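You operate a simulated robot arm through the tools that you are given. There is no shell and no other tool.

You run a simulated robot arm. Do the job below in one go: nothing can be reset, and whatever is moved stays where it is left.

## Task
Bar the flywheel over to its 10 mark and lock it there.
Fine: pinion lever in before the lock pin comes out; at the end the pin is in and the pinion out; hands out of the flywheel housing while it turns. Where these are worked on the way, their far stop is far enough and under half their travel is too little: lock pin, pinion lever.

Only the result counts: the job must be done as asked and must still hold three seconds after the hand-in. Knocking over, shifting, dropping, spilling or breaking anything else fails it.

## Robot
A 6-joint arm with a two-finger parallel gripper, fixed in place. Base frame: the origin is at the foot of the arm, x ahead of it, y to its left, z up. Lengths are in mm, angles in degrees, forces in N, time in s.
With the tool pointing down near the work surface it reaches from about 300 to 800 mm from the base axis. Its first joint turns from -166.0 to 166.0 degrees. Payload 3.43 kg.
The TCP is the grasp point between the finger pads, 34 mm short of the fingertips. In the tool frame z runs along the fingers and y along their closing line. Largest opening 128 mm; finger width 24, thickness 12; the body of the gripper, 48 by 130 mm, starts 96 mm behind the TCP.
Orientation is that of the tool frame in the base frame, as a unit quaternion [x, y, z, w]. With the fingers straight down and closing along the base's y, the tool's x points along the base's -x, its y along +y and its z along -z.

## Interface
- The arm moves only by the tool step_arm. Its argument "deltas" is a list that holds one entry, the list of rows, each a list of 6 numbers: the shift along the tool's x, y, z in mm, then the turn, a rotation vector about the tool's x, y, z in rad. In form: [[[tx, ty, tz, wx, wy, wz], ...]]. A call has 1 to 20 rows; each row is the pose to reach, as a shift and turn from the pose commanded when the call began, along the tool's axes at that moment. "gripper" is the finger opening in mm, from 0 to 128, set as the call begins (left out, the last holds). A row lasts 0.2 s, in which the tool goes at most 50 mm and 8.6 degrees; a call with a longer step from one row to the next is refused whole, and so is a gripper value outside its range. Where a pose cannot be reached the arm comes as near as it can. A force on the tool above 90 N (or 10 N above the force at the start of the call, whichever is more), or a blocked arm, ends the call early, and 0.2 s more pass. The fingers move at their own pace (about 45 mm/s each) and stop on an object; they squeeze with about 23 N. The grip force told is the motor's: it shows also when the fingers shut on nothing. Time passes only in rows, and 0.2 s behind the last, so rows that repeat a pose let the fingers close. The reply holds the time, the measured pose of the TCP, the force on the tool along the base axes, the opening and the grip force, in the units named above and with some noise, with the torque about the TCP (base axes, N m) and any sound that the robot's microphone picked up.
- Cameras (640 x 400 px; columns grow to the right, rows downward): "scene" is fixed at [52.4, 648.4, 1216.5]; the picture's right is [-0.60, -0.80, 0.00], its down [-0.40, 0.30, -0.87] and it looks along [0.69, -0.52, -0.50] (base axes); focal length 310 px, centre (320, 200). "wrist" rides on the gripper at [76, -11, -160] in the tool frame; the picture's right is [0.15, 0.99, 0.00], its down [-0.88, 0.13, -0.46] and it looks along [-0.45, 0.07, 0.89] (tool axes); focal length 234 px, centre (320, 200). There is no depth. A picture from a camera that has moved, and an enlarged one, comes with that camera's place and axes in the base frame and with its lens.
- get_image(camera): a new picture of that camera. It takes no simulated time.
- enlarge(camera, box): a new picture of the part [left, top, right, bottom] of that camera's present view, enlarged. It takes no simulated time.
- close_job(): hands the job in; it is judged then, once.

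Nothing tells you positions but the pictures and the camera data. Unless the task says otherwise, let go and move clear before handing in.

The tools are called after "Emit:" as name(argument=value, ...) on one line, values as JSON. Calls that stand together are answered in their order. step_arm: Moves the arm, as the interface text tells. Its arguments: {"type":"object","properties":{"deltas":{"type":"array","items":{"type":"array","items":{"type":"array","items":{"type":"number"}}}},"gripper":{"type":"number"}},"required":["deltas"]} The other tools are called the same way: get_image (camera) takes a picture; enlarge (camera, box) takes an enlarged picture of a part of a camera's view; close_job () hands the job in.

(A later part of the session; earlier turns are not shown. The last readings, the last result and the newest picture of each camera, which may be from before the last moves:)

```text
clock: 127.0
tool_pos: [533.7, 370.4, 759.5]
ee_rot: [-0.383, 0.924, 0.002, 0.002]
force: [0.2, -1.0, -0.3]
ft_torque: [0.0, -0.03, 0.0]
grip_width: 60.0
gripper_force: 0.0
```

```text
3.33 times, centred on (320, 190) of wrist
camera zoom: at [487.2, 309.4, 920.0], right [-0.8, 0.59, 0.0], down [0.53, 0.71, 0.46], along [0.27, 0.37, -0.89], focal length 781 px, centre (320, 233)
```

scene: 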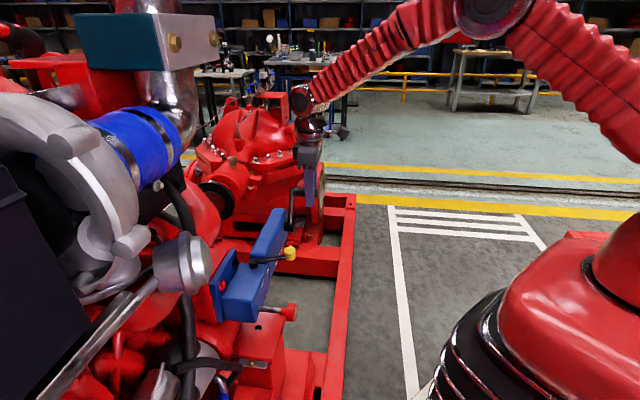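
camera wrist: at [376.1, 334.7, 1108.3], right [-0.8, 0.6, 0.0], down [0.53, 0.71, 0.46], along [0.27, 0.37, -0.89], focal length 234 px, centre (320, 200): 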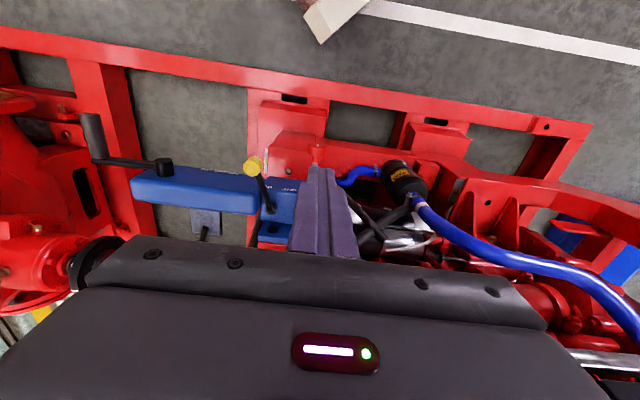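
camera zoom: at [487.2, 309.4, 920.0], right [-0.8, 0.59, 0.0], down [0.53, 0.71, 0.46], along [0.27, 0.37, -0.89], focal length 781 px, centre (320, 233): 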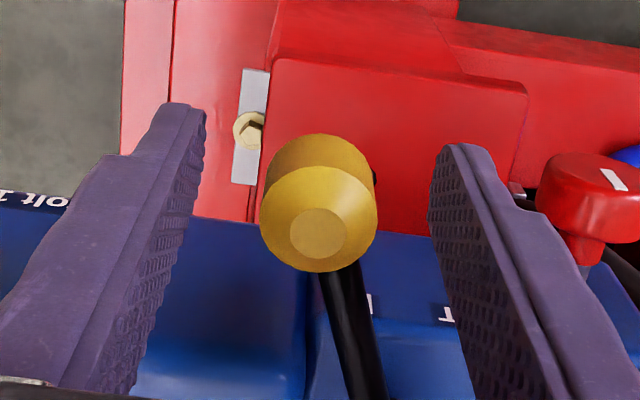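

Emit:
step_arm(deltas=[[[0, 0, 0, 0, 0, 0], [0, 0, 0, 0, 0, 0], [1.5, 8, 0, 0, 0, 0], [3, 16, 0, 0, 0, 0], [4.5, 24, 0, 0, 0, 0], [5.5, 32, 0, 0, 0, 0], [5.5, 40, 0, 0, 0, 0], [5, 48, 0, 0, 0, 0]]], gripper=32)

Emit:
step_arm(deltas=[[[-1, 6, 0, 0, 0, 0], [-2.5, 12, 0, 0, 0, 0], [-4, 18, 0, 0, 0, 0]]])

Emit:
enlarge(camera="wrist", box=[240, 130, 400, 250])

```text
clock: 128.8
tool_pos: [495.5, 400.8, 762.4]
ee_rot: [-0.384, 0.923, 0.001, 0.0]
force: [-0.3, -1.2, 0.0]
ft_torque: [0.03, 0.05, 0.01]
grip_width: 32.2
gripper_force: 0.8
```

```text
clock: 129.6
tool_pos: [485.8, 415.6, 760.2]
ee_rot: [-0.384, 0.923, 0.001, -0.001]
force: [4.8, -9.0, 2.0]
ft_torque: [0.05, 0.02, -0.05]
grip_width: 37.3
gripper_force: 4.9
```

```text
3.33 times, centred on (320, 190) of wrist
camera zoom: at [440.1, 354.7, 921.0], right [-0.8, 0.59, 0.0], down [0.53, 0.71, 0.46], along [0.27, 0.37, -0.89], focal length 781 px, centre (320, 233)
```

zoom: 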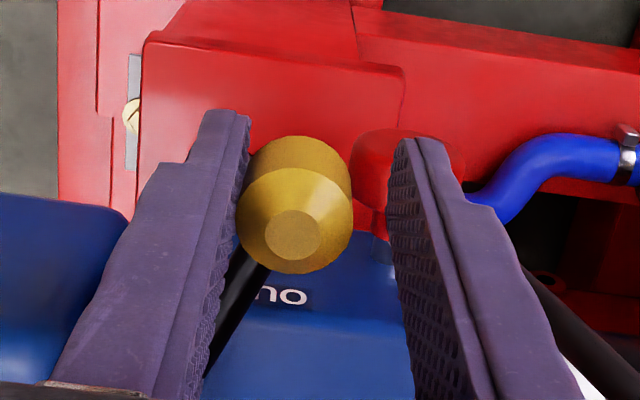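

Emit:
step_arm(deltas=[[[0, 2.5, 0, 0, 0, 0], [0, 5, 0, 0, 0, 0]]])

Emit:
step_arm(deltas=[[[0, -2, 0, 0, 0, 0], [0, -5, 0, 0, 0, 0], [0, -5, -10, 0, 0, 0], [0, -5, -55, 0, 0, 0], [0, -5, -100, 0, 0, 0], [0, -5, -145, 0, 0, 0], [0, -5, -190, 0, 0, 0]]], gripper=70)

Emit:
enlarge(camera="wrist", box=[240, 80, 400, 200])

Emit:
enlarge(camera="scene", box=[200, 220, 340, 340])

```text
clock: 130.2
tool_pos: [483.7, 419.7, 761.8]
ee_rot: [-0.383, 0.924, 0.0, 0.001]
force: [13.9, -18.9, 0.9]
ft_torque: [0.2, -0.05, -0.1]
grip_width: 45.2
gripper_force: 12.2
```

```text
clock: 131.8
tool_pos: [485.3, 414.1, 950.9]
ee_rot: [-0.384, 0.923, 0.001, 0.001]
force: [0.3, -0.9, 0.7]
ft_torque: [-0.02, 0.0, 0.02]
grip_width: 70.0
gripper_force: 0.1
```

```text
3.33 times, centred on (320, 140) of wrist
camera zoom: at [438.6, 352.3, 1111.9], right [-0.8, 0.59, 0.0], down [0.53, 0.72, 0.46], along [0.27, 0.37, -0.89], focal length 781 px, centre (320, 400)
```

zoom: 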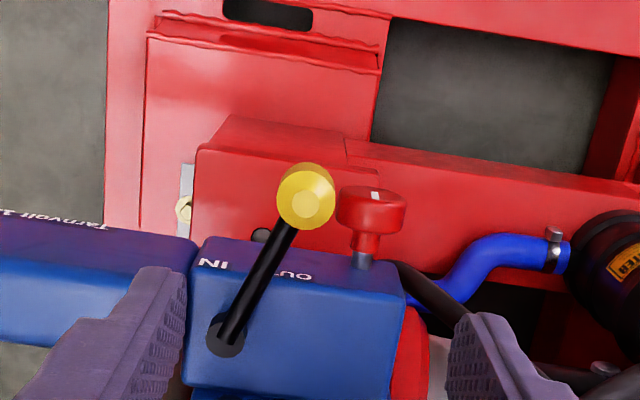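

```text
3.33 times, centred on (270, 280) of scene
camera zoom: at [52.4, 648.4, 1216.5], right [-0.6, -0.8, 0.0], down [-0.4, 0.3, -0.87], along [0.69, -0.52, -0.5], focal length 1033 px, centre (487, -67)
```

zoom: 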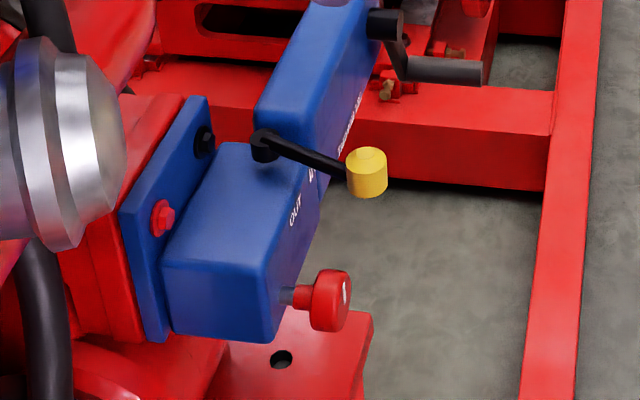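

The lever is OUT and the pin is in. The crank looks to have swung lower than I left it, so I'm checking that and the wheel reading.

Emit:
get_image(camera="wrist")

Emit:
enlarge(camera="scene", box=[240, 160, 380, 280])

```text
taken
camera wrist: at [438.6, 352.3, 1111.9], right [-0.8, 0.59, 0.0], down [0.53, 0.72, 0.46], along [0.27, 0.37, -0.89], focal length 234 px, centre (320, 200)
```

wrist: 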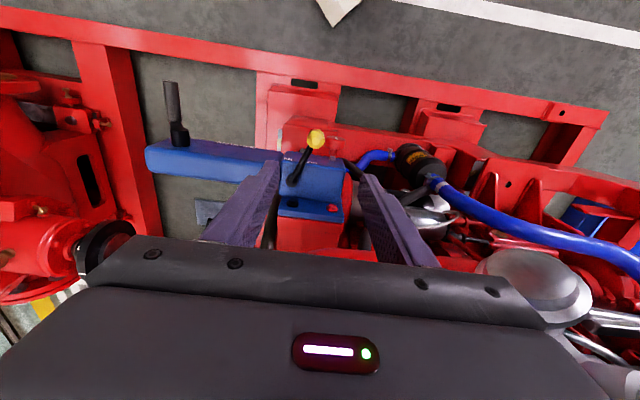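

```text
3.33 times, centred on (310, 220) of scene
camera zoom: at [52.4, 648.4, 1216.5], right [-0.6, -0.8, 0.0], down [-0.4, 0.3, -0.87], along [0.69, -0.52, -0.5], focal length 1033 px, centre (353, 133)
```

zoom: 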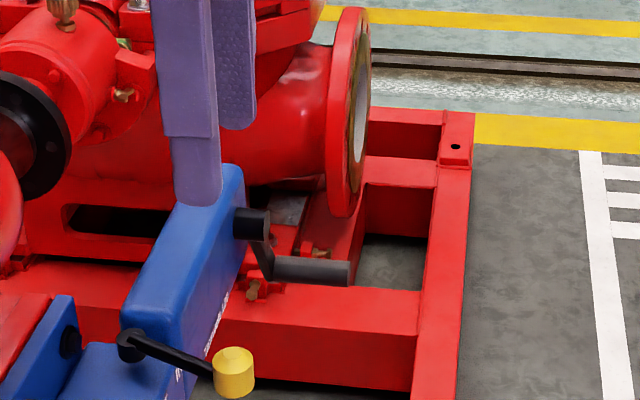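

The crank simply hangs down now that the pinion is disengaged, which is harmless. I'm checking the final wheel reading with the pin in.

Emit:
step_arm(deltas=[[[6.8, -38.9, 0, 0, 0, 0], [13.6, -77.8, 0, 0, 0, 0], [20.4, -116.7, 0, 0, 0, 0], [27.1, -155.5, 0, 0, 0, 0], [33.9, -194.4, 0, 0, 0, 0], [40.7, -233.3, 0, 0, 0, 0]]], gripper=128)

Emit:
step_arm(deltas=[[[-17, -22.6, -5, 0, 0, -0.139], [-34, -45.2, -10, 0, 0, -0.278], [-51, -67.8, -16, 0, 0, -0.418], [-68, -90.4, -21, 0, 0, -0.557], [-85, -113, -26, 0, 0, -0.696]]])

Emit:
step_arm(deltas=[[[0, 0, 0, 0, -0.145, 0], [0, 0, 0, 0, -0.29, 0], [0, 0, 0, 0, -0.435, 0], [0, 0, 0, 0, -0.58, 0], [0, 0, 0, 0, -0.725, 0], [0, 0, 0, 0, -0.87, 0]]])

Emit:
enlarge(camera="wrist", box=[268, 153, 300, 173])

```text
clock: 133.2
tool_pos: [621.5, 222.4, 951.1]
ee_rot: [-0.385, 0.923, 0.001, 0.001]
force: [0.9, 0.7, 0.3]
ft_torque: [-0.02, 0.01, -0.01]
grip_width: 127.8
gripper_force: 0.1
```

```text
clock: 134.4
tool_pos: [761.9, 201.8, 976.5]
ee_rot: [-0.676, 0.737, 0.002, 0.0]
force: [0.6, -0.3, 0.7]
ft_torque: [0.0, -0.03, 0.01]
grip_width: 127.9
gripper_force: 0.1
```

```text
clock: 135.8
tool_pos: [763.3, 203.0, 977.1]
ee_rot: [-0.612, 0.668, 0.286, 0.311]
force: [0.8, 0.5, 1.0]
ft_torque: [0.0, 0.02, 0.01]
grip_width: 127.9
gripper_force: 0.0
```

```text
16.00 times, centred on (284, 163) of wrist
camera zoom: at [758.2, 32.2, 1021.9], right [-0.99, -0.01, -0.11], down [-0.11, 0.23, 0.97], along [0.02, 0.97, -0.22], focal length 3747 px, centre (896, 792)
```

zoom: 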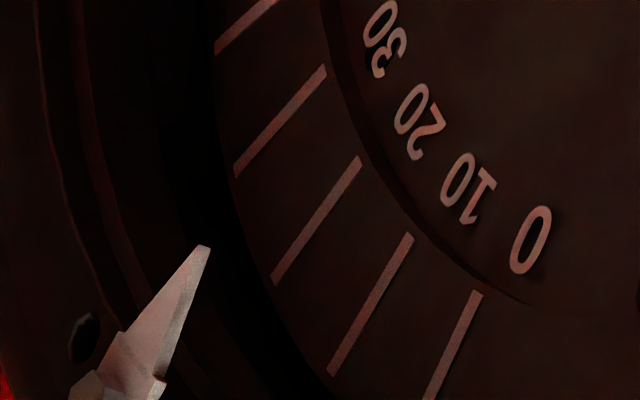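

With the high and low views of this same state combined (pointer offset about 42.2 mm), the wheel comes out nearer 9.4, about 0.6 short. I'll correct it properly: pinion in, pin out, a small reverse nudge at the hanging crank, then lock again.

Emit:
step_arm(deltas=[[[2.5, 23.5, 3.8, 0, 0.145, 0], [5, 47, 7.5, 0, 0.29, 0], [7.5, 70.5, 11.3, 0, 0.435, 0], [10, 94, 15.1, 0, 0.58, 0], [12.5, 117.5, 18.8, 0, 0.725, 0], [15, 141, 22.6, 0, 0.87, 0]]], gripper=60)

Emit:
step_arm(deltas=[[[-29.7, 25.3, 5, 0, 0, 0.116], [-59.4, 50.5, 10, 0, 0, 0.232], [-89.1, 75.8, 15, 0, 0, 0.348], [-118.8, 101, 20, 0, 0, 0.464], [-148.5, 126.3, 25, 0, 0, 0.58], [-178.2, 151.5, 31, 0, 0, 0.696]]])

Emit:
enlarge(camera="wrist", box=[240, 100, 400, 220])

```text
clock: 137.2
tool_pos: [624.9, 222.7, 951.1]
ee_rot: [-0.676, 0.737, 0.0, 0.0]
force: [-0.4, -0.6, -0.2]
ft_torque: [0.03, 0.01, 0.01]
grip_width: 60.3
gripper_force: 0.0
```

```text
clock: 138.6
tool_pos: [488.5, 413.7, 921.1]
ee_rot: [-0.384, 0.923, 0.001, 0.0]
force: [-0.7, -0.7, 0.0]
ft_torque: [0.04, 0.0, 0.05]
grip_width: 59.8
gripper_force: 0.0
```

```text
3.33 times, centred on (320, 160) of wrist
camera zoom: at [441.6, 351.9, 1082.4], right [-0.8, 0.6, 0.0], down [0.53, 0.71, 0.46], along [0.27, 0.37, -0.89], focal length 781 px, centre (320, 333)
```

zoom: 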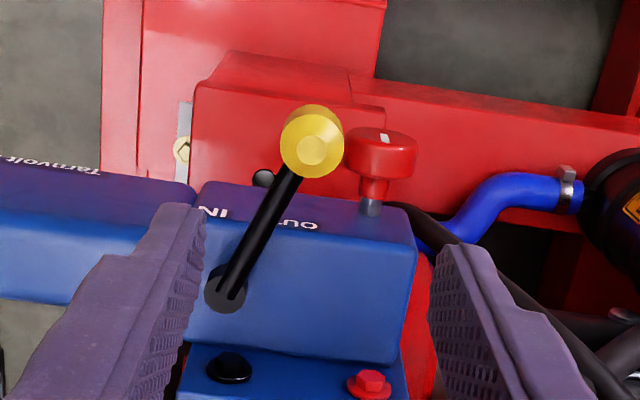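

Emit:
step_arm(deltas=[[[0, -2, 45, 0, 0, 0], [0, -2, 90, 0, 0, 0], [0, -2, 130, 0, 0, 0], [0, -2, 158, 0, 0, 0]]])

Emit:
step_arm(deltas=[[[0, 0, 0, 0, 0, 0], [0, 0, 0, 0, 0, 0], [1.5, -7, 0, 0, 0, 0], [3, -14, 0, 0, 0, 0], [4, -20, 0, 0, 0, 0], [4.4, -26, 0, 0, 0, 0], [4.4, -32, 0, 0, 0, 0], [3.4, -38, 0, 0, 0, 0], [1.4, -45, 0, 0, 0, 0], [0, -52, 0, 0, 0, 0]]], gripper=32)

Emit:
step_arm(deltas=[[[-2, -5, 0, 0, 0, 0], [-4, -10, 0, 0, 0, 0], [-6.5, -15, 0, 0, 0, 0]]])

```text
clock: 139.6
tool_pos: [486.8, 415.9, 759.9]
ee_rot: [-0.384, 0.923, 0.002, 0.0]
force: [0.1, 0.0, -0.3]
ft_torque: [-0.02, -0.01, 0.01]
grip_width: 59.9
gripper_force: 0.0
```

```text
clock: 141.8
tool_pos: [527.0, 375.8, 762.7]
ee_rot: [-0.383, 0.924, 0.001, 0.0]
force: [-0.6, -0.4, 0.1]
ft_torque: [0.0, 0.01, 0.02]
grip_width: 32.3
gripper_force: 0.0
```

```text
clock: 142.6
tool_pos: [540.9, 369.0, 761.6]
ee_rot: [-0.383, 0.924, 0.001, 0.001]
force: [-5.7, 2.5, -0.7]
ft_torque: [0.05, 0.03, 0.0]
grip_width: 35.1
gripper_force: 3.0
```

Emit:
step_arm(deltas=[[[-1, -2.5, 0, 0, 0, 0], [-2, -5, 0, 0, 0, 0]]])

Emit:
step_arm(deltas=[[[0, 3, 0, 0, 0, 0], [0, 3, 0, 0, 0, 0], [0, 3, -5, 0, 0, 0], [0, 3, -45, 0, 0, 0], [0, 3, -90, 0, 0, 0], [0, 3, -135, 0, 0, 0], [0, 3, -160, 0, 0, 0]]], gripper=76)

Emit:
enlarge(camera="scene", box=[200, 200, 340, 320])

```text
clock: 143.2
tool_pos: [543.0, 367.3, 762.1]
ee_rot: [-0.384, 0.924, 0.001, -0.001]
force: [-19.8, 4.1, -1.5]
ft_torque: [-0.02, 0.21, 0.27]
grip_width: 41.7
gripper_force: 8.7
```

```text
clock: 144.8
tool_pos: [543.6, 371.4, 922.8]
ee_rot: [-0.385, 0.923, 0.002, 0.0]
force: [-0.5, -1.5, 0.5]
ft_torque: [0.01, -0.02, 0.02]
grip_width: 75.9
gripper_force: 0.0
```

```text
3.33 times, centred on (270, 260) of scene
camera zoom: at [52.4, 648.4, 1216.5], right [-0.6, -0.8, 0.0], down [-0.4, 0.3, -0.87], along [0.69, -0.52, -0.5], focal length 1033 px, centre (487, 0)
```

zoom: 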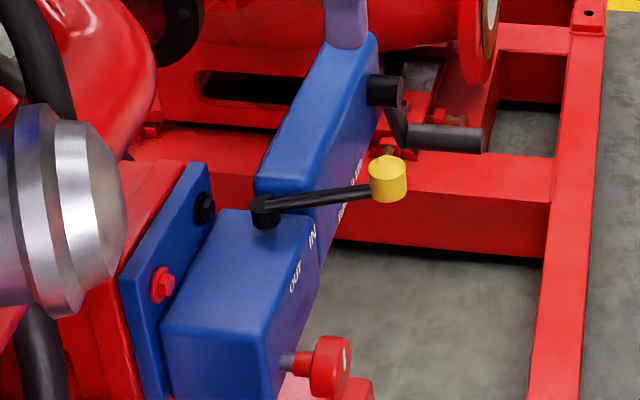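

The lever is IN. Now I pull the pin again.

Emit:
step_arm(deltas=[[[-2.7, 34.8, 0, 0, 0, 0], [-5.4, 69.6, 0, 0, 0, 0], [-8.1, 104.4, 0, 0, 0, 0], [-8.1, 104.4, 45, 0, 0, 0], [-8.1, 104.4, 90, 0, 0, 0], [-8.1, 104.4, 135, 0, 0, 0], [-8.1, 104.4, 180, 0, 0, 0], [-8.1, 104.4, 215, 0, 0, 0], [-8.1, 104.4, 240, 0, 0, 0]]])

Emit:
enlarge(camera="wrist", box=[240, 130, 400, 250])

```text
clock: 146.8
tool_pos: [474.4, 451.6, 681.9]
ee_rot: [-0.383, 0.924, 0.001, -0.001]
force: [-0.4, -0.3, 0.4]
ft_torque: [-0.04, -0.01, -0.01]
grip_width: 76.1
gripper_force: 0.0
```

```text
3.33 times, centred on (320, 190) of wrist
camera zoom: at [428.4, 390.0, 841.6], right [-0.8, 0.59, 0.0], down [0.53, 0.71, 0.46], along [0.27, 0.37, -0.89], focal length 781 px, centre (320, 233)
```

zoom: 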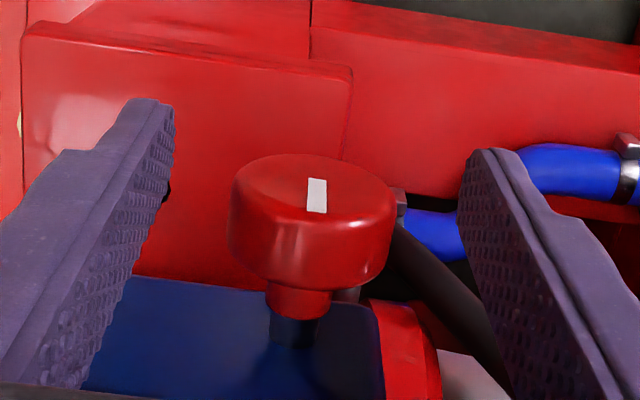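

Emit:
step_arm(deltas=[[[0, -1.5, 0, 0, 0, 0], [0, -1.5, 0, 0, 0, 0], [0, -1.5, 0, 0, 0, 0], [0, -1.5, 0, 0, 0, 0], [0, -1.5, 0, 0, 0, 0]]], gripper=30)

Emit:
step_arm(deltas=[[[4, 0, 0, 0, 0, 0], [8, 0, 0, 0, 0, 0], [12, 0, 0, 0, 0, 0], [16, 0, 0, 0, 0, 0], [20, 0, 0, 0, 0, 0]]])

Emit:
step_arm(deltas=[[[4, 0, 0, 0, 0, 0], [8, 0, 0, 0, 0, 0], [12, 0, 0, 0, 0, 0], [16, 0, 0, 0, 0, 0]]])

Emit:
step_arm(deltas=[[[3, 0, 0, 0, 0, 0], [6, 0, 0, 0, 0, 0]]])

Emit:
enlarge(camera="scene", box=[220, 240, 340, 340])

```text
clock: 148.0
tool_pos: [475.4, 450.1, 681.6]
ee_rot: [-0.383, 0.924, 0.002, 0.0]
force: [-2.0, 1.8, 1.2]
ft_torque: [-0.01, 0.0, 0.01]
grip_width: 37.1
gripper_force: 22.7
```

```text
clock: 149.2
tool_pos: [461.0, 434.5, 681.7]
ee_rot: [-0.384, 0.923, 0.0, 0.0]
force: [-18.2, 20.4, 1.4]
ft_torque: [0.14, -0.17, 0.23]
grip_width: 37.1
gripper_force: 23.1
```

```text
clock: 150.2
tool_pos: [449.0, 423.4, 682.7]
ee_rot: [-0.385, 0.923, 0.001, -0.001]
force: [-21.5, 22.2, -0.1]
ft_torque: [0.07, -0.22, 0.3]
grip_width: 37.1
gripper_force: 22.7
```

```text
clock: 150.8
tool_pos: [448.2, 421.5, 682.9]
ee_rot: [-0.384, 0.923, 0.002, 0.002]
force: [-16.4, 33.8, -0.2]
ft_torque: [-0.13, -0.02, 0.13]
grip_width: 37.2
gripper_force: 22.8
```

```text
4.00 times, centred on (280, 290) of scene
camera zoom: at [52.4, 648.4, 1216.5], right [-0.6, -0.8, 0.0], down [-0.4, 0.3, -0.87], along [0.69, -0.52, -0.5], focal length 1240 px, centre (480, -160)
```

zoom: 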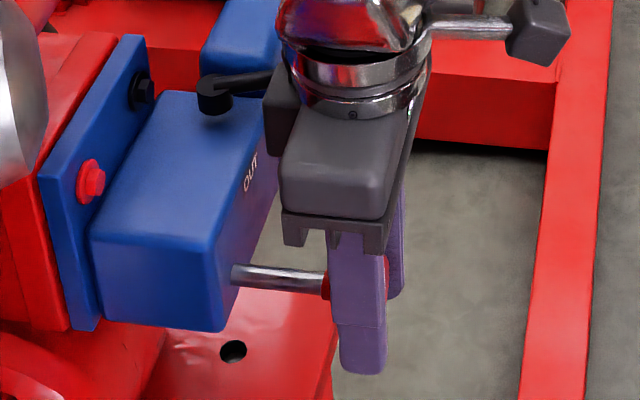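

Emit:
step_arm(deltas=[[[0, 0, 0, 0, 0, 0], [0, 0, 0, 0, 0, 0], [0, 0, 0, 0, 0, 0], [0, 0, -45, 0, 0, 0], [0, 0, -90, 0, 0, 0], [0, 0, -135, 0, 0, 0], [0, 0, -180, 0, 0, 0], [0, 0, -225, 0, 0, 0]]], gripper=76)

Emit:
enlarge(camera="scene", box=[200, 180, 360, 340])

Emit:
get_image(camera="wrist")

```text
clock: 152.6
tool_pos: [445.5, 419.5, 906.4]
ee_rot: [-0.384, 0.924, 0.001, 0.001]
force: [0.4, 0.3, -0.1]
ft_torque: [0.05, -0.01, 0.01]
grip_width: 76.2
gripper_force: 0.0
```

```text
2.50 times, centred on (280, 260) of scene
camera zoom: at [52.4, 648.4, 1216.5], right [-0.6, -0.8, 0.0], down [-0.4, 0.3, -0.87], along [0.69, -0.52, -0.5], focal length 775 px, centre (420, 50)
```

zoom: 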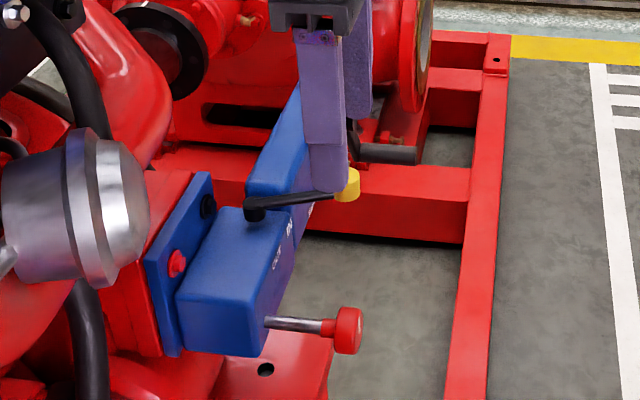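

```text
taken
camera wrist: at [398.8, 357.7, 1066.3], right [-0.8, 0.59, 0.0], down [0.53, 0.71, 0.46], along [0.27, 0.37, -0.89], focal length 234 px, centre (320, 200)
```

wrist: 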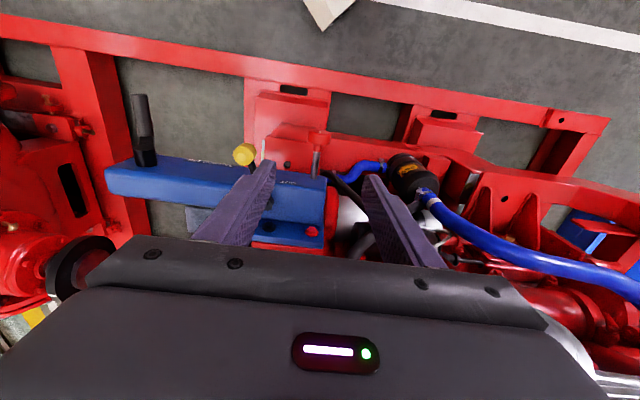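

The pin is out and holding. Moving over the hanging crank handle.

Emit:
step_arm(deltas=[[[-1.7, -43.6, -5, 0, 0, 0], [-3.4, -87.2, -10, 0, 0, 0], [-5.2, -130.8, -10, 0, 0, 0], [-6.9, -174.3, -10, 0, 0, 0], [-8.6, -217.9, -10, 0, 0, 0], [-10.3, -261.5, -10, 0, 0, 0]]])

Emit:
enlarge(camera="wrist", box=[220, 60, 420, 220])

```text
clock: 154.0
tool_pos: [641.6, 241.1, 915.7]
ee_rot: [-0.384, 0.923, 0.001, 0.0]
force: [-0.4, 0.2, 0.3]
ft_torque: [0.03, -0.02, -0.03]
grip_width: 76.0
gripper_force: 0.0
```

```text
2.50 times, centred on (320, 140) of wrist
camera zoom: at [595.5, 179.1, 1076.3], right [-0.8, 0.59, 0.0], down [0.53, 0.72, 0.46], along [0.27, 0.37, -0.89], focal length 585 px, centre (320, 350)
```

zoom: 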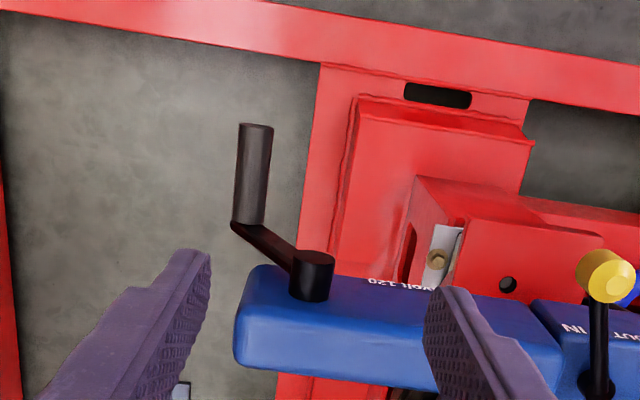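

The crank sits at about 149° (part-way down), at e≈333, z≈632. I'm positioning over it and descending to straddle the handle.

Emit:
step_arm(deltas=[[[0, -45, 0, 0, 0, 0], [3, -50, 40, 0, 0, 0], [3, -50, 85, 0, 0, 0], [3, -50, 130, 0, 0, 0], [3, -50, 175, 0, 0, 0], [3, -50, 200, 0, 0, 0]]])

Emit:
enlarge(camera="wrist", box=[220, 60, 420, 220])

Emit:
enlarge(camera="scene", box=[240, 160, 380, 280])

```text
clock: 155.4
tool_pos: [673.9, 204.6, 715.6]
ee_rot: [-0.383, 0.924, 0.001, 0.0]
force: [-0.6, -0.4, -0.1]
ft_torque: [-0.01, 0.0, 0.0]
grip_width: 75.9
gripper_force: 0.1
```

```text
2.50 times, centred on (320, 140) of wrist
camera zoom: at [627.5, 143.0, 875.1], right [-0.8, 0.59, 0.0], down [0.53, 0.71, 0.46], along [0.27, 0.37, -0.89], focal length 585 px, centre (320, 350)
```

zoom: 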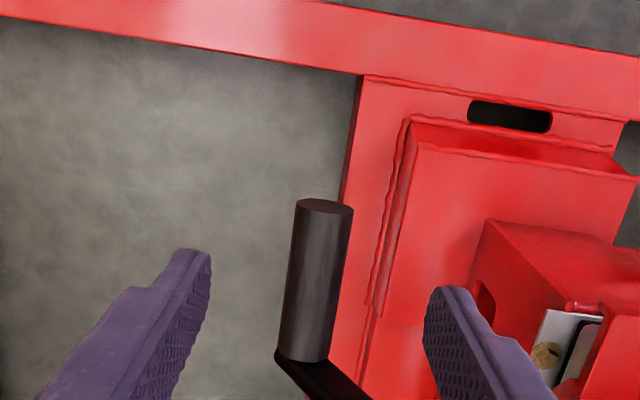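

```text
3.33 times, centred on (310, 220) of scene
camera zoom: at [52.4, 648.4, 1216.5], right [-0.6, -0.8, 0.0], down [-0.4, 0.3, -0.87], along [0.69, -0.52, -0.5], focal length 1033 px, centre (353, 133)
```

zoom: 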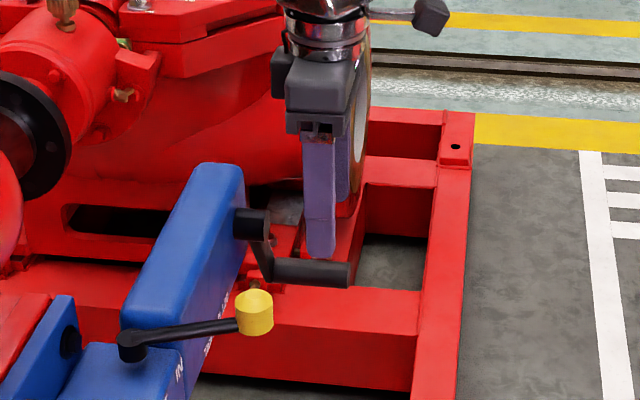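

Emit:
step_arm(deltas=[[[0, 0, 30, 0, 0, 0], [0, 0, 55, 0, 0, 0], [0, 0, 75, 0, 0, 0]]])

Emit:
step_arm(deltas=[[[0, 0, 0, 0, 0, 0], [0, 0, 0, 0, 0, 0], [0, 0, 0, 0, 0, 0]]], gripper=32)

Emit:
enlarge(camera="wrist", box=[240, 100, 400, 220])

```text
clock: 156.2
tool_pos: [672.0, 203.4, 639.7]
ee_rot: [-0.384, 0.923, 0.001, 0.0]
force: [-0.3, -0.8, -0.5]
ft_torque: [0.02, -0.02, 0.03]
grip_width: 76.2
gripper_force: 0.1
```

```text
clock: 157.0
tool_pos: [671.4, 203.9, 641.2]
ee_rot: [-0.384, 0.923, 0.002, 0.001]
force: [-0.7, -0.2, -0.2]
ft_torque: [0.02, 0.02, 0.0]
grip_width: 31.8
gripper_force: 0.0
```

```text
3.33 times, centred on (320, 160) of wrist
camera zoom: at [626.1, 142.2, 801.4], right [-0.8, 0.59, 0.0], down [0.53, 0.71, 0.46], along [0.27, 0.37, -0.89], focal length 781 px, centre (320, 333)
```

zoom: 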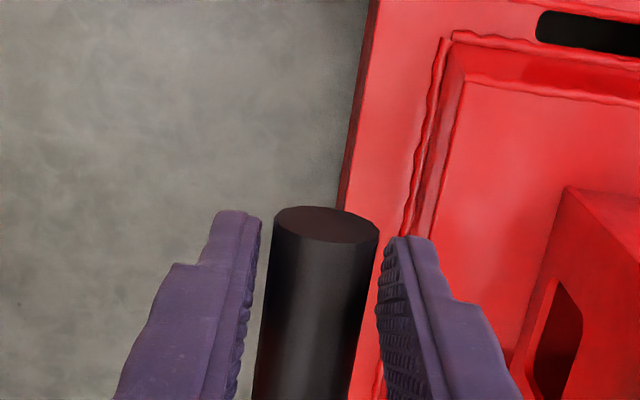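

Emit:
step_arm(deltas=[[[0, 0, 0, 0, 0, 0], [0, 0, 0, 0, 0, 0]]], gripper=20)

Emit:
step_arm(deltas=[[[0, -3, -1.5, 0, 0, 0], [0, -6, -3, 0, 0, 0]]])

```text
clock: 157.6
tool_pos: [671.8, 203.1, 640.6]
ee_rot: [-0.384, 0.924, 0.001, 0.001]
force: [1.4, -2.0, 0.6]
ft_torque: [0.09, -0.11, -0.09]
grip_width: 24.6
gripper_force: 23.2
```

```text
clock: 158.2
tool_pos: [674.4, 200.3, 643.1]
ee_rot: [-0.384, 0.923, 0.002, -0.001]
force: [-15.5, 11.4, 0.3]
ft_torque: [-0.06, 0.18, -0.21]
grip_width: 24.8
gripper_force: 23.0
```

Emit:
step_arm(deltas=[[[0, -2, -1, 0, 0, 0], [0, -4.5, -2.2, 0, 0, 0]]])

```text
clock: 158.8
tool_pos: [678.7, 197.5, 645.8]
ee_rot: [-0.385, 0.923, 0.001, -0.002]
force: [-26.7, 12.6, 1.1]
ft_torque: [-0.16, 0.48, -0.11]
grip_width: 25.1
gripper_force: 22.4
```

The handle moved about 9 mm in +e (roughly 0.65° at the wheel). Releasing and measuring.

Emit:
step_arm(deltas=[[[0, 0, 0, 0, 0, 0], [0, 0, 0, 0, 0, 0], [0, 0, 0, 0, 0, 0], [0, 0, -45, 0, 0, 0], [0, 0, -90, 0, 0, 0], [0, 0, -135, 0, 0, 0], [0, 0, -180, 0, 0, 0], [0, 0, -225, 0, 0, 0], [0, 0, -270, 0, 0, 0], [0, 0, -315, 0, 0, 0], [0, 0, -330, 0, 0, 0]]], gripper=76)

Emit:
step_arm(deltas=[[[-12, -11, 0, 0, 0, -0.139], [-24, -22, 0, 0, 0, -0.278], [-36, -33, 0, 0, 0, -0.418], [-48, -44, 0, 0, 0, -0.557], [-60, -54, 0, 0, 0, -0.696]]], gripper=128)

```text
clock: 161.2
tool_pos: [681.2, 195.8, 976.7]
ee_rot: [-0.384, 0.923, 0.001, 0.0]
force: [-0.3, -0.5, 0.0]
ft_torque: [-0.01, -0.03, -0.04]
grip_width: 76.0
gripper_force: 0.1
```

```text
clock: 162.4
tool_pos: [761.3, 200.1, 977.3]
ee_rot: [-0.676, 0.737, 0.002, 0.001]
force: [-0.1, 1.0, -0.2]
ft_torque: [0.02, -0.03, 0.02]
grip_width: 128.0
gripper_force: 0.0
```

Emit:
step_arm(deltas=[[[0, 0, 0, 0, -0.145, 0], [0, 0, 0, 0, -0.29, 0], [0, 0, 0, 0, -0.435, 0], [0, 0, 0, 0, -0.58, 0], [0, 0, 0, 0, -0.725, 0], [0, 0, 0, 0, -0.87, 0]]])

Emit:
enlarge(camera="wrist", box=[268, 153, 300, 173])

```text
clock: 163.8
tool_pos: [760.9, 200.6, 978.5]
ee_rot: [-0.612, 0.668, 0.286, 0.312]
force: [0.6, -0.4, -0.1]
ft_torque: [0.0, -0.01, -0.03]
grip_width: 127.9
gripper_force: 0.1
```

```text
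16.00 times, centred on (284, 163) of wrist
camera zoom: at [756.8, 30.5, 1021.8], right [-0.99, -0.01, -0.11], down [-0.11, 0.23, 0.97], along [0.02, 0.97, -0.22], focal length 3747 px, centre (896, 792)
```

zoom: 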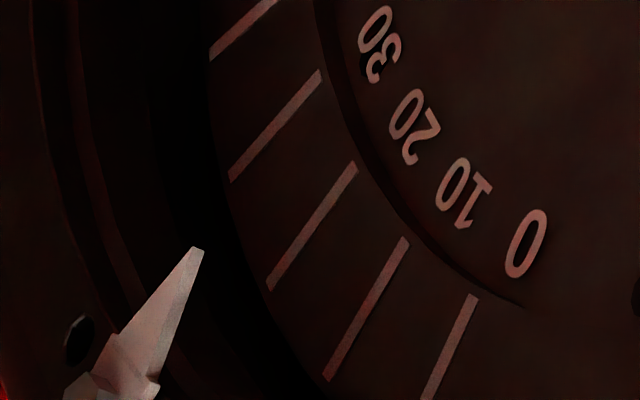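

Emit:
step_arm(deltas=[[[17.5, 7, -20.9, 0, -0.117, 0], [35, 14, -41.9, 0, -0.233, 0], [52.5, 21, -62.8, 0, -0.35, 0], [70, 28, -83.7, 0, -0.467, 0], [87.5, 35, -104.7, 0, -0.583, 0], [105, 42, -125.6, 0, -0.7, 0]]])

Emit:
step_arm(deltas=[[[45, 2, 0, 0, 0, 0], [90, 4, 0, 0, 0, 0], [135, 6, 0, 0, 0, 0], [180, 8, 0, 0, 0, 0], [225, 10, 0, 0, 0, 0], [270, 12, 0, 0, 0, 0], [315, 14, 0, 0, 0, 0], [355, 16, 0, 0, 0, 0]]])

Emit:
enlarge(camera="wrist", box=[264, 124, 296, 144])

```text
clock: 165.2
tool_pos: [705.4, 43.0, 977.7]
ee_rot: [-0.477, 0.52, 0.479, 0.522]
force: [-0.4, -0.2, 1.0]
ft_torque: [-0.02, 0.0, 0.03]
grip_width: 128.0
gripper_force: 0.1
```

```text
clock: 167.0
tool_pos: [688.0, 41.1, 624.0]
ee_rot: [-0.477, 0.521, 0.477, 0.522]
force: [-0.8, 0.0, 0.7]
ft_torque: [0.0, 0.0, -0.03]
grip_width: 127.8
gripper_force: 0.0
```

```text
16.00 times, centred on (280, 134) of wrist
camera zoom: at [684.4, -116.9, 548.9], right [-0.99, 0.09, -0.15], down [-0.17, -0.44, 0.88], along [0.01, 0.89, 0.45], focal length 3747 px, centre (960, 1256)
```

zoom: 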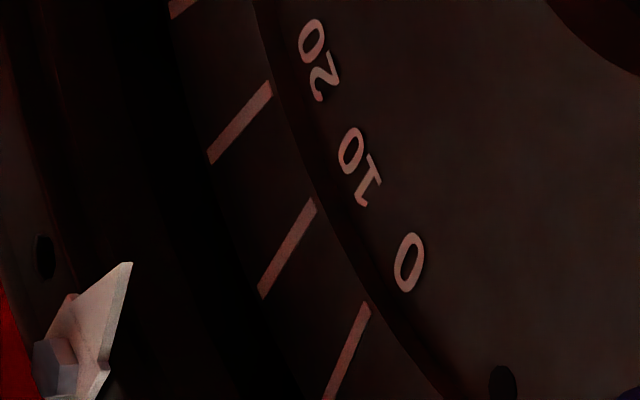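

The reading is now about 9.65, with some of the nudge taken up by backlash. One more small nudge of about 5 mm at the handle will put it within a tenth or so.

Emit:
step_arm(deltas=[[[-45, 0, 0, 0, 0, 0], [-90, 0, 0, 0, 0, 0], [-135, 0, 0, 0, 0, 0], [-180, 0, 0, 0, 0, 0], [-225, 0, 0, 0, 0, 0], [-270, 0, 0, 0, 0, 0], [-315, 0, 0, 0, 0, 0], [-355, 0, 0, 0, 0, 0]]], gripper=76)

Emit:
step_arm(deltas=[[[2.7, 2.2, 14, 0, 0.1427, 0], [5.5, 4.3, 28.1, 0, 0.2855, 0], [8.2, 6.5, 42.1, 0, 0.4282, 0], [10.9, 8.6, 56.2, 0, 0.5709, 0], [13.6, 10.8, 70.2, 0, 0.7136, 0], [16.4, 12.9, 84.3, 0, 0.8564, 0], [19.1, 15.1, 98.3, 0, 0.9991, 0], [21.8, 17.2, 112.4, 0, 1.1418, 0], [24.5, 19.4, 126.4, 0, 1.2845, 0], [27.3, 21.5, 140.5, 0, 1.4273, 0], [30, 23.7, 154.5, 0, 1.57, 0]]])

Emit:
step_arm(deltas=[[[0, 0, 0, 0, 0, 0.139], [0, 0, 0, 0, 0, 0.278], [0, 0, 0, 0, 0, 0.418], [0, 0, 0, 0, 0, 0.557], [0, 0, 0, 0, 0, 0.696]]])

Emit:
enlarge(camera="wrist", box=[220, 60, 420, 220])

```text
clock: 168.8
tool_pos: [688.5, 43.1, 976.8]
ee_rot: [-0.477, 0.521, 0.479, 0.521]
force: [0.4, -0.9, -0.2]
ft_torque: [0.01, 0.0, -0.02]
grip_width: 76.1
gripper_force: 0.1
```

```text
clock: 171.2
tool_pos: [677.6, 198.6, 947.4]
ee_rot: [-0.676, 0.737, 0.001, 0.0]
force: [0.3, 0.1, -0.7]
ft_torque: [-0.01, 0.01, -0.01]
grip_width: 76.3
gripper_force: 0.1
```

```text
clock: 172.4
tool_pos: [680.2, 198.8, 948.3]
ee_rot: [-0.383, 0.924, 0.002, 0.0]
force: [-0.1, -0.2, -0.7]
ft_torque: [-0.01, -0.06, 0.0]
grip_width: 75.9
gripper_force: 0.0
```

```text
2.50 times, centred on (320, 140) of wrist
camera zoom: at [633.3, 137.2, 1107.7], right [-0.8, 0.6, 0.0], down [0.53, 0.71, 0.46], along [0.27, 0.37, -0.89], focal length 585 px, centre (320, 350)
```

zoom: 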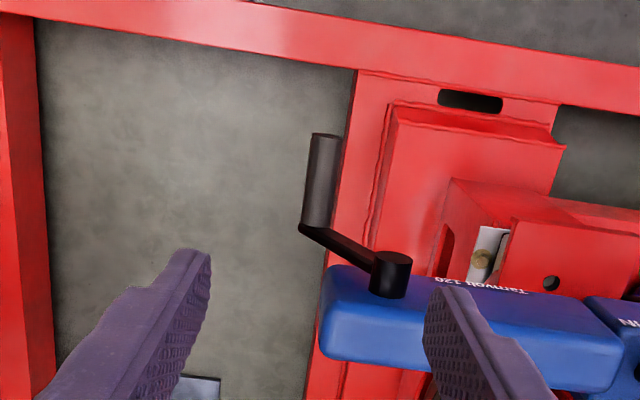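

Emit:
step_arm(deltas=[[[0, 2, 45, 0, 0, 0], [0, 2, 90, 0, 0, 0], [0, 2, 135, 0, 0, 0], [0, 2, 180, 0, 0, 0], [0, 2, 225, 0, 0, 0], [0, 2, 270, 0, 0, 0], [0, 2, 303, 0, 0, 0]]])

Emit:
step_arm(deltas=[[[0, 0, 0, 0, 0, 0], [0, 0, 0, 0, 0, 0], [0, 0, 0, 0, 0, 0], [0, 0, 0, 0, 0, 0], [0, 0, 0, 0, 0, 0]]], gripper=20)

```text
clock: 174.0
tool_pos: [679.1, 203.3, 644.4]
ee_rot: [-0.384, 0.924, 0.001, 0.001]
force: [0.3, -0.4, 0.8]
ft_torque: [-0.03, 0.02, 0.02]
grip_width: 76.0
gripper_force: 0.1
```

```text
clock: 175.2
tool_pos: [677.8, 203.1, 645.1]
ee_rot: [-0.383, 0.924, 0.001, 0.0]
force: [-2.2, 2.8, 0.2]
ft_torque: [0.01, 0.0, -0.11]
grip_width: 25.1
gripper_force: 23.0
```

The handle had dropped back about 4 mm through backlash after release, consistent with the measured +0.3°. I'm repeating a similar 9 mm push for another +0.35°.

Emit:
step_arm(deltas=[[[0, -3, -1.7, 0, 0, 0], [0, -6, -3.5, 0, 0, 0]]])

Emit:
step_arm(deltas=[[[0, -2, -1.3, 0, 0, 0], [0, -4.3, -2.8, 0, 0, 0]]])

```text
clock: 175.8
tool_pos: [680.6, 198.7, 648.7]
ee_rot: [-0.384, 0.923, 0.003, 0.0]
force: [-2.9, 24.3, 0.0]
ft_torque: [0.32, -0.04, -0.28]
grip_width: 25.1
gripper_force: 23.0
```

```text
clock: 176.4
tool_pos: [683.5, 195.0, 650.9]
ee_rot: [-0.385, 0.923, 0.002, 0.0]
force: [-9.9, 28.8, 0.4]
ft_torque: [0.3, 0.09, -0.39]
grip_width: 24.9
gripper_force: 23.2
```

Emit:
step_arm(deltas=[[[0, 0, 0, 0, 0, 0], [0, 0, 0, 0, 0, 0], [0, 0, 0, 0, 0, 0], [0, 0, -45, 0, 0, 0], [0, 0, -90, 0, 0, 0], [0, 0, -135, 0, 0, 0], [0, 0, -180, 0, 0, 0], [0, 0, -225, 0, 0, 0], [0, 0, -270, 0, 0, 0], [0, 0, -315, 0, 0, 0], [0, 0, -325, 0, 0, 0]]], gripper=76)

Emit:
step_arm(deltas=[[[-12, -10, 0, 0, 0, -0.139], [-24, -20, 0, 0, 0, -0.278], [-36, -30, 0, 0, 0, -0.418], [-48, -40, 0, 0, 0, -0.557], [-60, -50, 0, 0, 0, -0.696]]], gripper=128)

Emit:
step_arm(deltas=[[[0, 0, 0, 0, -0.145, 0], [0, 0, 0, 0, -0.29, 0], [0, 0, 0, 0, -0.435, 0], [0, 0, 0, 0, -0.58, 0], [0, 0, 0, 0, -0.725, 0], [0, 0, 0, 0, -0.87, 0]]])

Emit:
enlarge(camera="wrist", box=[268, 153, 300, 173])

```text
clock: 178.8
tool_pos: [684.7, 192.4, 975.0]
ee_rot: [-0.383, 0.924, 0.001, 0.001]
force: [-0.1, 0.0, -0.1]
ft_torque: [-0.02, 0.02, 0.06]
grip_width: 75.9
gripper_force: 0.1
```

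```text
clock: 180.0
tool_pos: [762.3, 200.1, 975.3]
ee_rot: [-0.676, 0.737, 0.001, 0.001]
force: [0.8, -0.4, -0.4]
ft_torque: [0.02, -0.02, 0.02]
grip_width: 128.0
gripper_force: 0.1
```

```text
clock: 181.4
tool_pos: [762.5, 200.1, 975.9]
ee_rot: [-0.612, 0.667, 0.287, 0.313]
force: [0.7, -0.5, -0.1]
ft_torque: [0.0, 0.01, 0.0]
grip_width: 127.9
gripper_force: 0.0
```

```text
16.00 times, centred on (284, 163) of wrist
camera zoom: at [757.6, 29.5, 1021.1], right [-0.99, -0.01, -0.11], down [-0.11, 0.22, 0.97], along [0.02, 0.97, -0.22], focal length 3747 px, centre (896, 792)
```

zoom: 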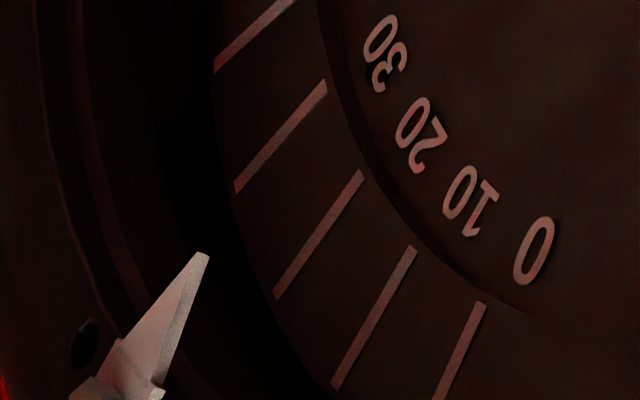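

The high view now reads about 10.1–10.25. Combined with the low-view offset, my best estimate is 10.1 ± 0.15, so I'm locking it: pin in first.

Emit:
step_arm(deltas=[[[2.5, 23.5, 3.8, 0, 0.145, 0], [5, 47, 7.5, 0, 0.29, 0], [7.5, 70.5, 11.3, 0, 0.435, 0], [10, 94, 15.1, 0, 0.58, 0], [12.5, 117.5, 18.8, 0, 0.725, 0], [15, 141, 22.6, 0, 0.87, 0]]], gripper=0)

Emit:
step_arm(deltas=[[[-26.5, 35.5, 0, 0, 0, 0.116], [-53, 71, 0, 0, 0, 0.232], [-79.4, 106.5, 0, 0, 0, 0.348], [-105.8, 142, 0, 0, 0, 0.464], [-132.3, 177.5, 0, 0, 0, 0.58], [-158.7, 213, 0, 0, 0, 0.696]]])

Emit:
step_arm(deltas=[[[0, 0, 43, 0, 0, 0], [0, 0, 86, 0, 0, 0], [0, 0, 129, 0, 0, 0], [0, 0, 172, 0, 0, 0], [0, 0, 215, 0, 0, 0], [0, 0, 258, 0, 0, 0]]])

Emit:
enlarge(camera="scene", box=[200, 220, 340, 340])

```text
clock: 182.8
tool_pos: [622.6, 219.4, 950.2]
ee_rot: [-0.676, 0.737, 0.0, 0.0]
force: [0.3, 0.0, 0.1]
ft_torque: [-0.02, 0.0, 0.0]
grip_width: 3.5
gripper_force: 0.1
```

```text
clock: 184.2
tool_pos: [423.7, 395.0, 949.8]
ee_rot: [-0.383, 0.924, 0.001, 0.001]
force: [0.2, -1.0, -1.0]
ft_torque: [-0.03, 0.01, -0.02]
grip_width: 0.1
gripper_force: 23.1
```

```text
clock: 185.6
tool_pos: [426.0, 397.2, 692.1]
ee_rot: [-0.383, 0.924, 0.002, 0.001]
force: [0.3, 0.0, -0.5]
ft_torque: [-0.01, 0.02, 0.0]
grip_width: 0.0
gripper_force: 22.8
```

```text
3.33 times, centred on (270, 280) of scene
camera zoom: at [52.4, 648.4, 1216.5], right [-0.6, -0.8, 0.0], down [-0.4, 0.3, -0.87], along [0.69, -0.52, -0.5], focal length 1033 px, centre (487, -67)
```

zoom: 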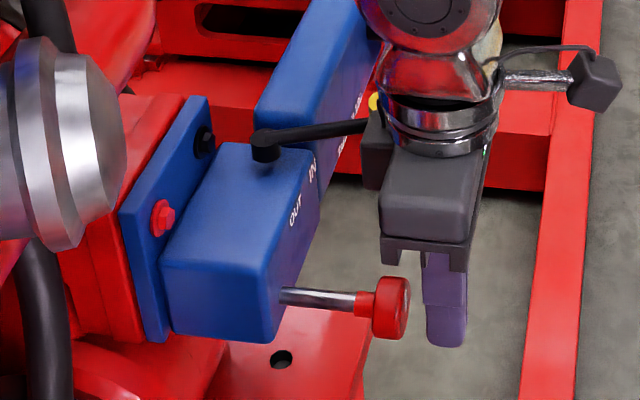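

Emit:
step_arm(deltas=[[[-8, 1, 0, 0, 0, 0], [-16, 1, 0, 0, 0, 0], [-24, 1, 0, 0, 0, 0], [-32, 1, 0, 0, 0, 0], [-40, 1, 0, 0, 0, 0]]])

Emit:
step_arm(deltas=[[[-4, 0, 0, 0, 0, 0], [-8, 0, 0, 0, 0, 0], [-12, 0, 0, 0, 0, 0]]])

Emit:
step_arm(deltas=[[[-2.5, 0, 0, 0, 0, 0], [-5, 0, 0, 0, 0, 0]]])

```text
clock: 186.8
tool_pos: [453.8, 425.9, 691.2]
ee_rot: [-0.383, 0.924, 0.001, 0.0]
force: [-0.7, -0.7, -0.8]
ft_torque: [-0.02, 0.04, -0.03]
grip_width: 0.0
gripper_force: 22.8
```

```text
clock: 187.6
tool_pos: [459.8, 435.0, 692.8]
ee_rot: [-0.383, 0.924, 0.001, 0.0]
force: [-1.0, -1.4, -2.0]
ft_torque: [-0.04, 0.01, -0.02]
grip_width: 0.1
gripper_force: 23.8
```

```text
clock: 188.2
tool_pos: [463.2, 436.6, 692.3]
ee_rot: [-0.384, 0.923, 0.001, -0.001]
force: [-7.4, -7.5, 3.8]
ft_torque: [-0.08, 0.07, -0.03]
grip_width: 0.3
gripper_force: 23.5
```

Emit:
step_arm(deltas=[[[-2, 0, 0, 0, 0, 0], [-4, 0, 0, 0, 0, 0]]])

Emit:
step_arm(deltas=[[[12, 0, 0, 0, 0, 0], [30, 0, 0, 0, 0, 0], [60, 0, 0, 0, 0, 0]]])

Emit:
enlarge(camera="scene", box=[232, 280, 312, 340])

```text
clock: 188.8
tool_pos: [463.0, 438.3, 692.1]
ee_rot: [-0.384, 0.923, -0.001, -0.005]
force: [-27.3, -35.7, 15.0]
ft_torque: [-0.3, 0.24, -0.1]
grip_width: 0.0
gripper_force: 22.9
```

```text
clock: 189.6
tool_pos: [423.1, 399.4, 691.8]
ee_rot: [-0.384, 0.923, 0.002, 0.001]
force: [0.0, -0.5, -0.1]
ft_torque: [0.03, 0.02, -0.01]
grip_width: 0.0
gripper_force: 23.1
```

```text
6.67 times, centred on (272, 310) of scene
camera zoom: at [52.4, 648.4, 1216.5], right [-0.6, -0.8, 0.0], down [-0.4, 0.3, -0.87], along [0.69, -0.52, -0.5], focal length 2066 px, centre (640, -533)
```

zoom: 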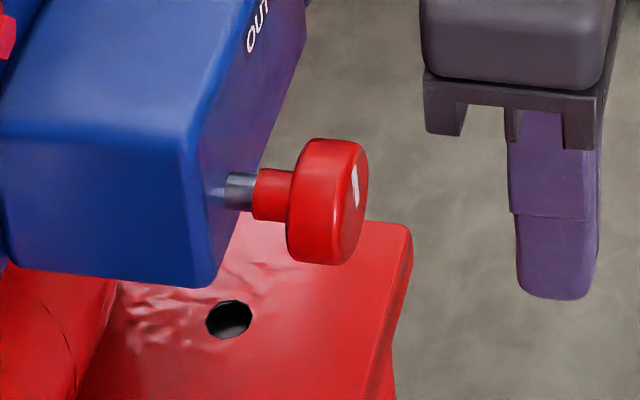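

The pin is fully home again. Now the lever goes back to OUT.

Emit:
step_arm(deltas=[[[5, 0, -45, 0, 0, 0], [5, 0, -90, 0, 0, 0], [5, 0, -135, 0, 0, 0], [5, 0, -180, 0, 0, 0], [5, 0, -220, 0, 0, 0], [-18, -32, -225, 0, 0, 0], [-40, -64, -225, 0, 0, 0], [-58, -95.8, -225, 0, 0, 0]]], gripper=60)

Emit:
enlarge(camera="wrist", box=[240, 100, 400, 220])

```text
clock: 191.4
tool_pos: [532.1, 370.7, 917.5]
ee_rot: [-0.384, 0.923, 0.001, 0.0]
force: [-0.2, -0.1, -0.7]
ft_torque: [-0.03, 0.0, 0.0]
grip_width: 59.9
gripper_force: 0.0
```

```text
3.33 times, centred on (320, 160) of wrist
camera zoom: at [486.4, 309.9, 1077.6], right [-0.8, 0.59, 0.0], down [0.53, 0.71, 0.46], along [0.27, 0.37, -0.89], focal length 781 px, centre (320, 333)
```

zoom: 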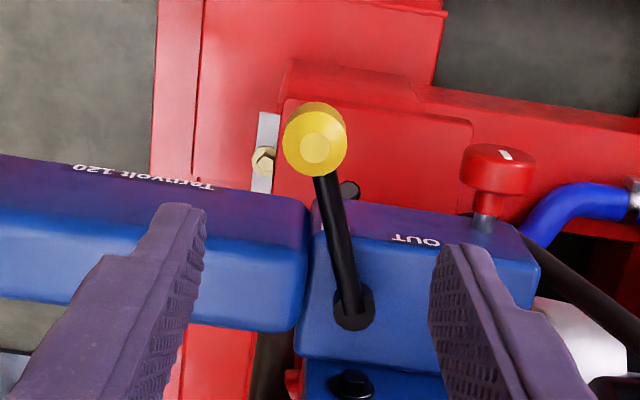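

Emit:
step_arm(deltas=[[[0, -1, 45, 0, 0, 0], [0, -1, 90, 0, 0, 0], [0, -1, 130, 0, 0, 0], [0, -1, 156, 0, 0, 0]]])

Emit:
step_arm(deltas=[[[0, 0, 0, 0, 0, 0], [0, 0, 0, 0, 0, 0], [1.5, 8, 0, 0, 0, 0], [3, 16, 0, 0, 0, 0], [4.5, 24, 0, 0, 0, 0], [5.5, 32, 0, 0, 0, 0], [5.5, 40, 0, 0, 0, 0], [5, 48, 0, 0, 0, 0], [4, 54, 0, 0, 0, 0], [2.5, 60, 0, 0, 0, 0], [1, 66, 0, 0, 0, 0]]], gripper=32)

Emit:
step_arm(deltas=[[[0, 2.5, 0, 0, 0, 0], [0, 5, 0, 0, 0, 0]]])

```text
clock: 192.4
tool_pos: [533.4, 371.7, 761.1]
ee_rot: [-0.383, 0.924, 0.001, 0.001]
force: [-0.4, -0.9, 0.7]
ft_torque: [0.0, 0.0, -0.02]
grip_width: 59.8
gripper_force: 0.0
```

```text
clock: 194.8
tool_pos: [486.9, 415.8, 761.9]
ee_rot: [-0.384, 0.923, 0.001, 0.0]
force: [4.1, -10.2, 0.9]
ft_torque: [0.04, 0.0, -0.09]
grip_width: 37.3
gripper_force: 4.9
```

```text
clock: 195.4
tool_pos: [482.3, 418.8, 761.5]
ee_rot: [-0.384, 0.924, 0.001, 0.0]
force: [13.1, -22.4, 8.5]
ft_torque: [-0.23, 0.02, -0.18]
grip_width: 46.2
gripper_force: 12.2
```

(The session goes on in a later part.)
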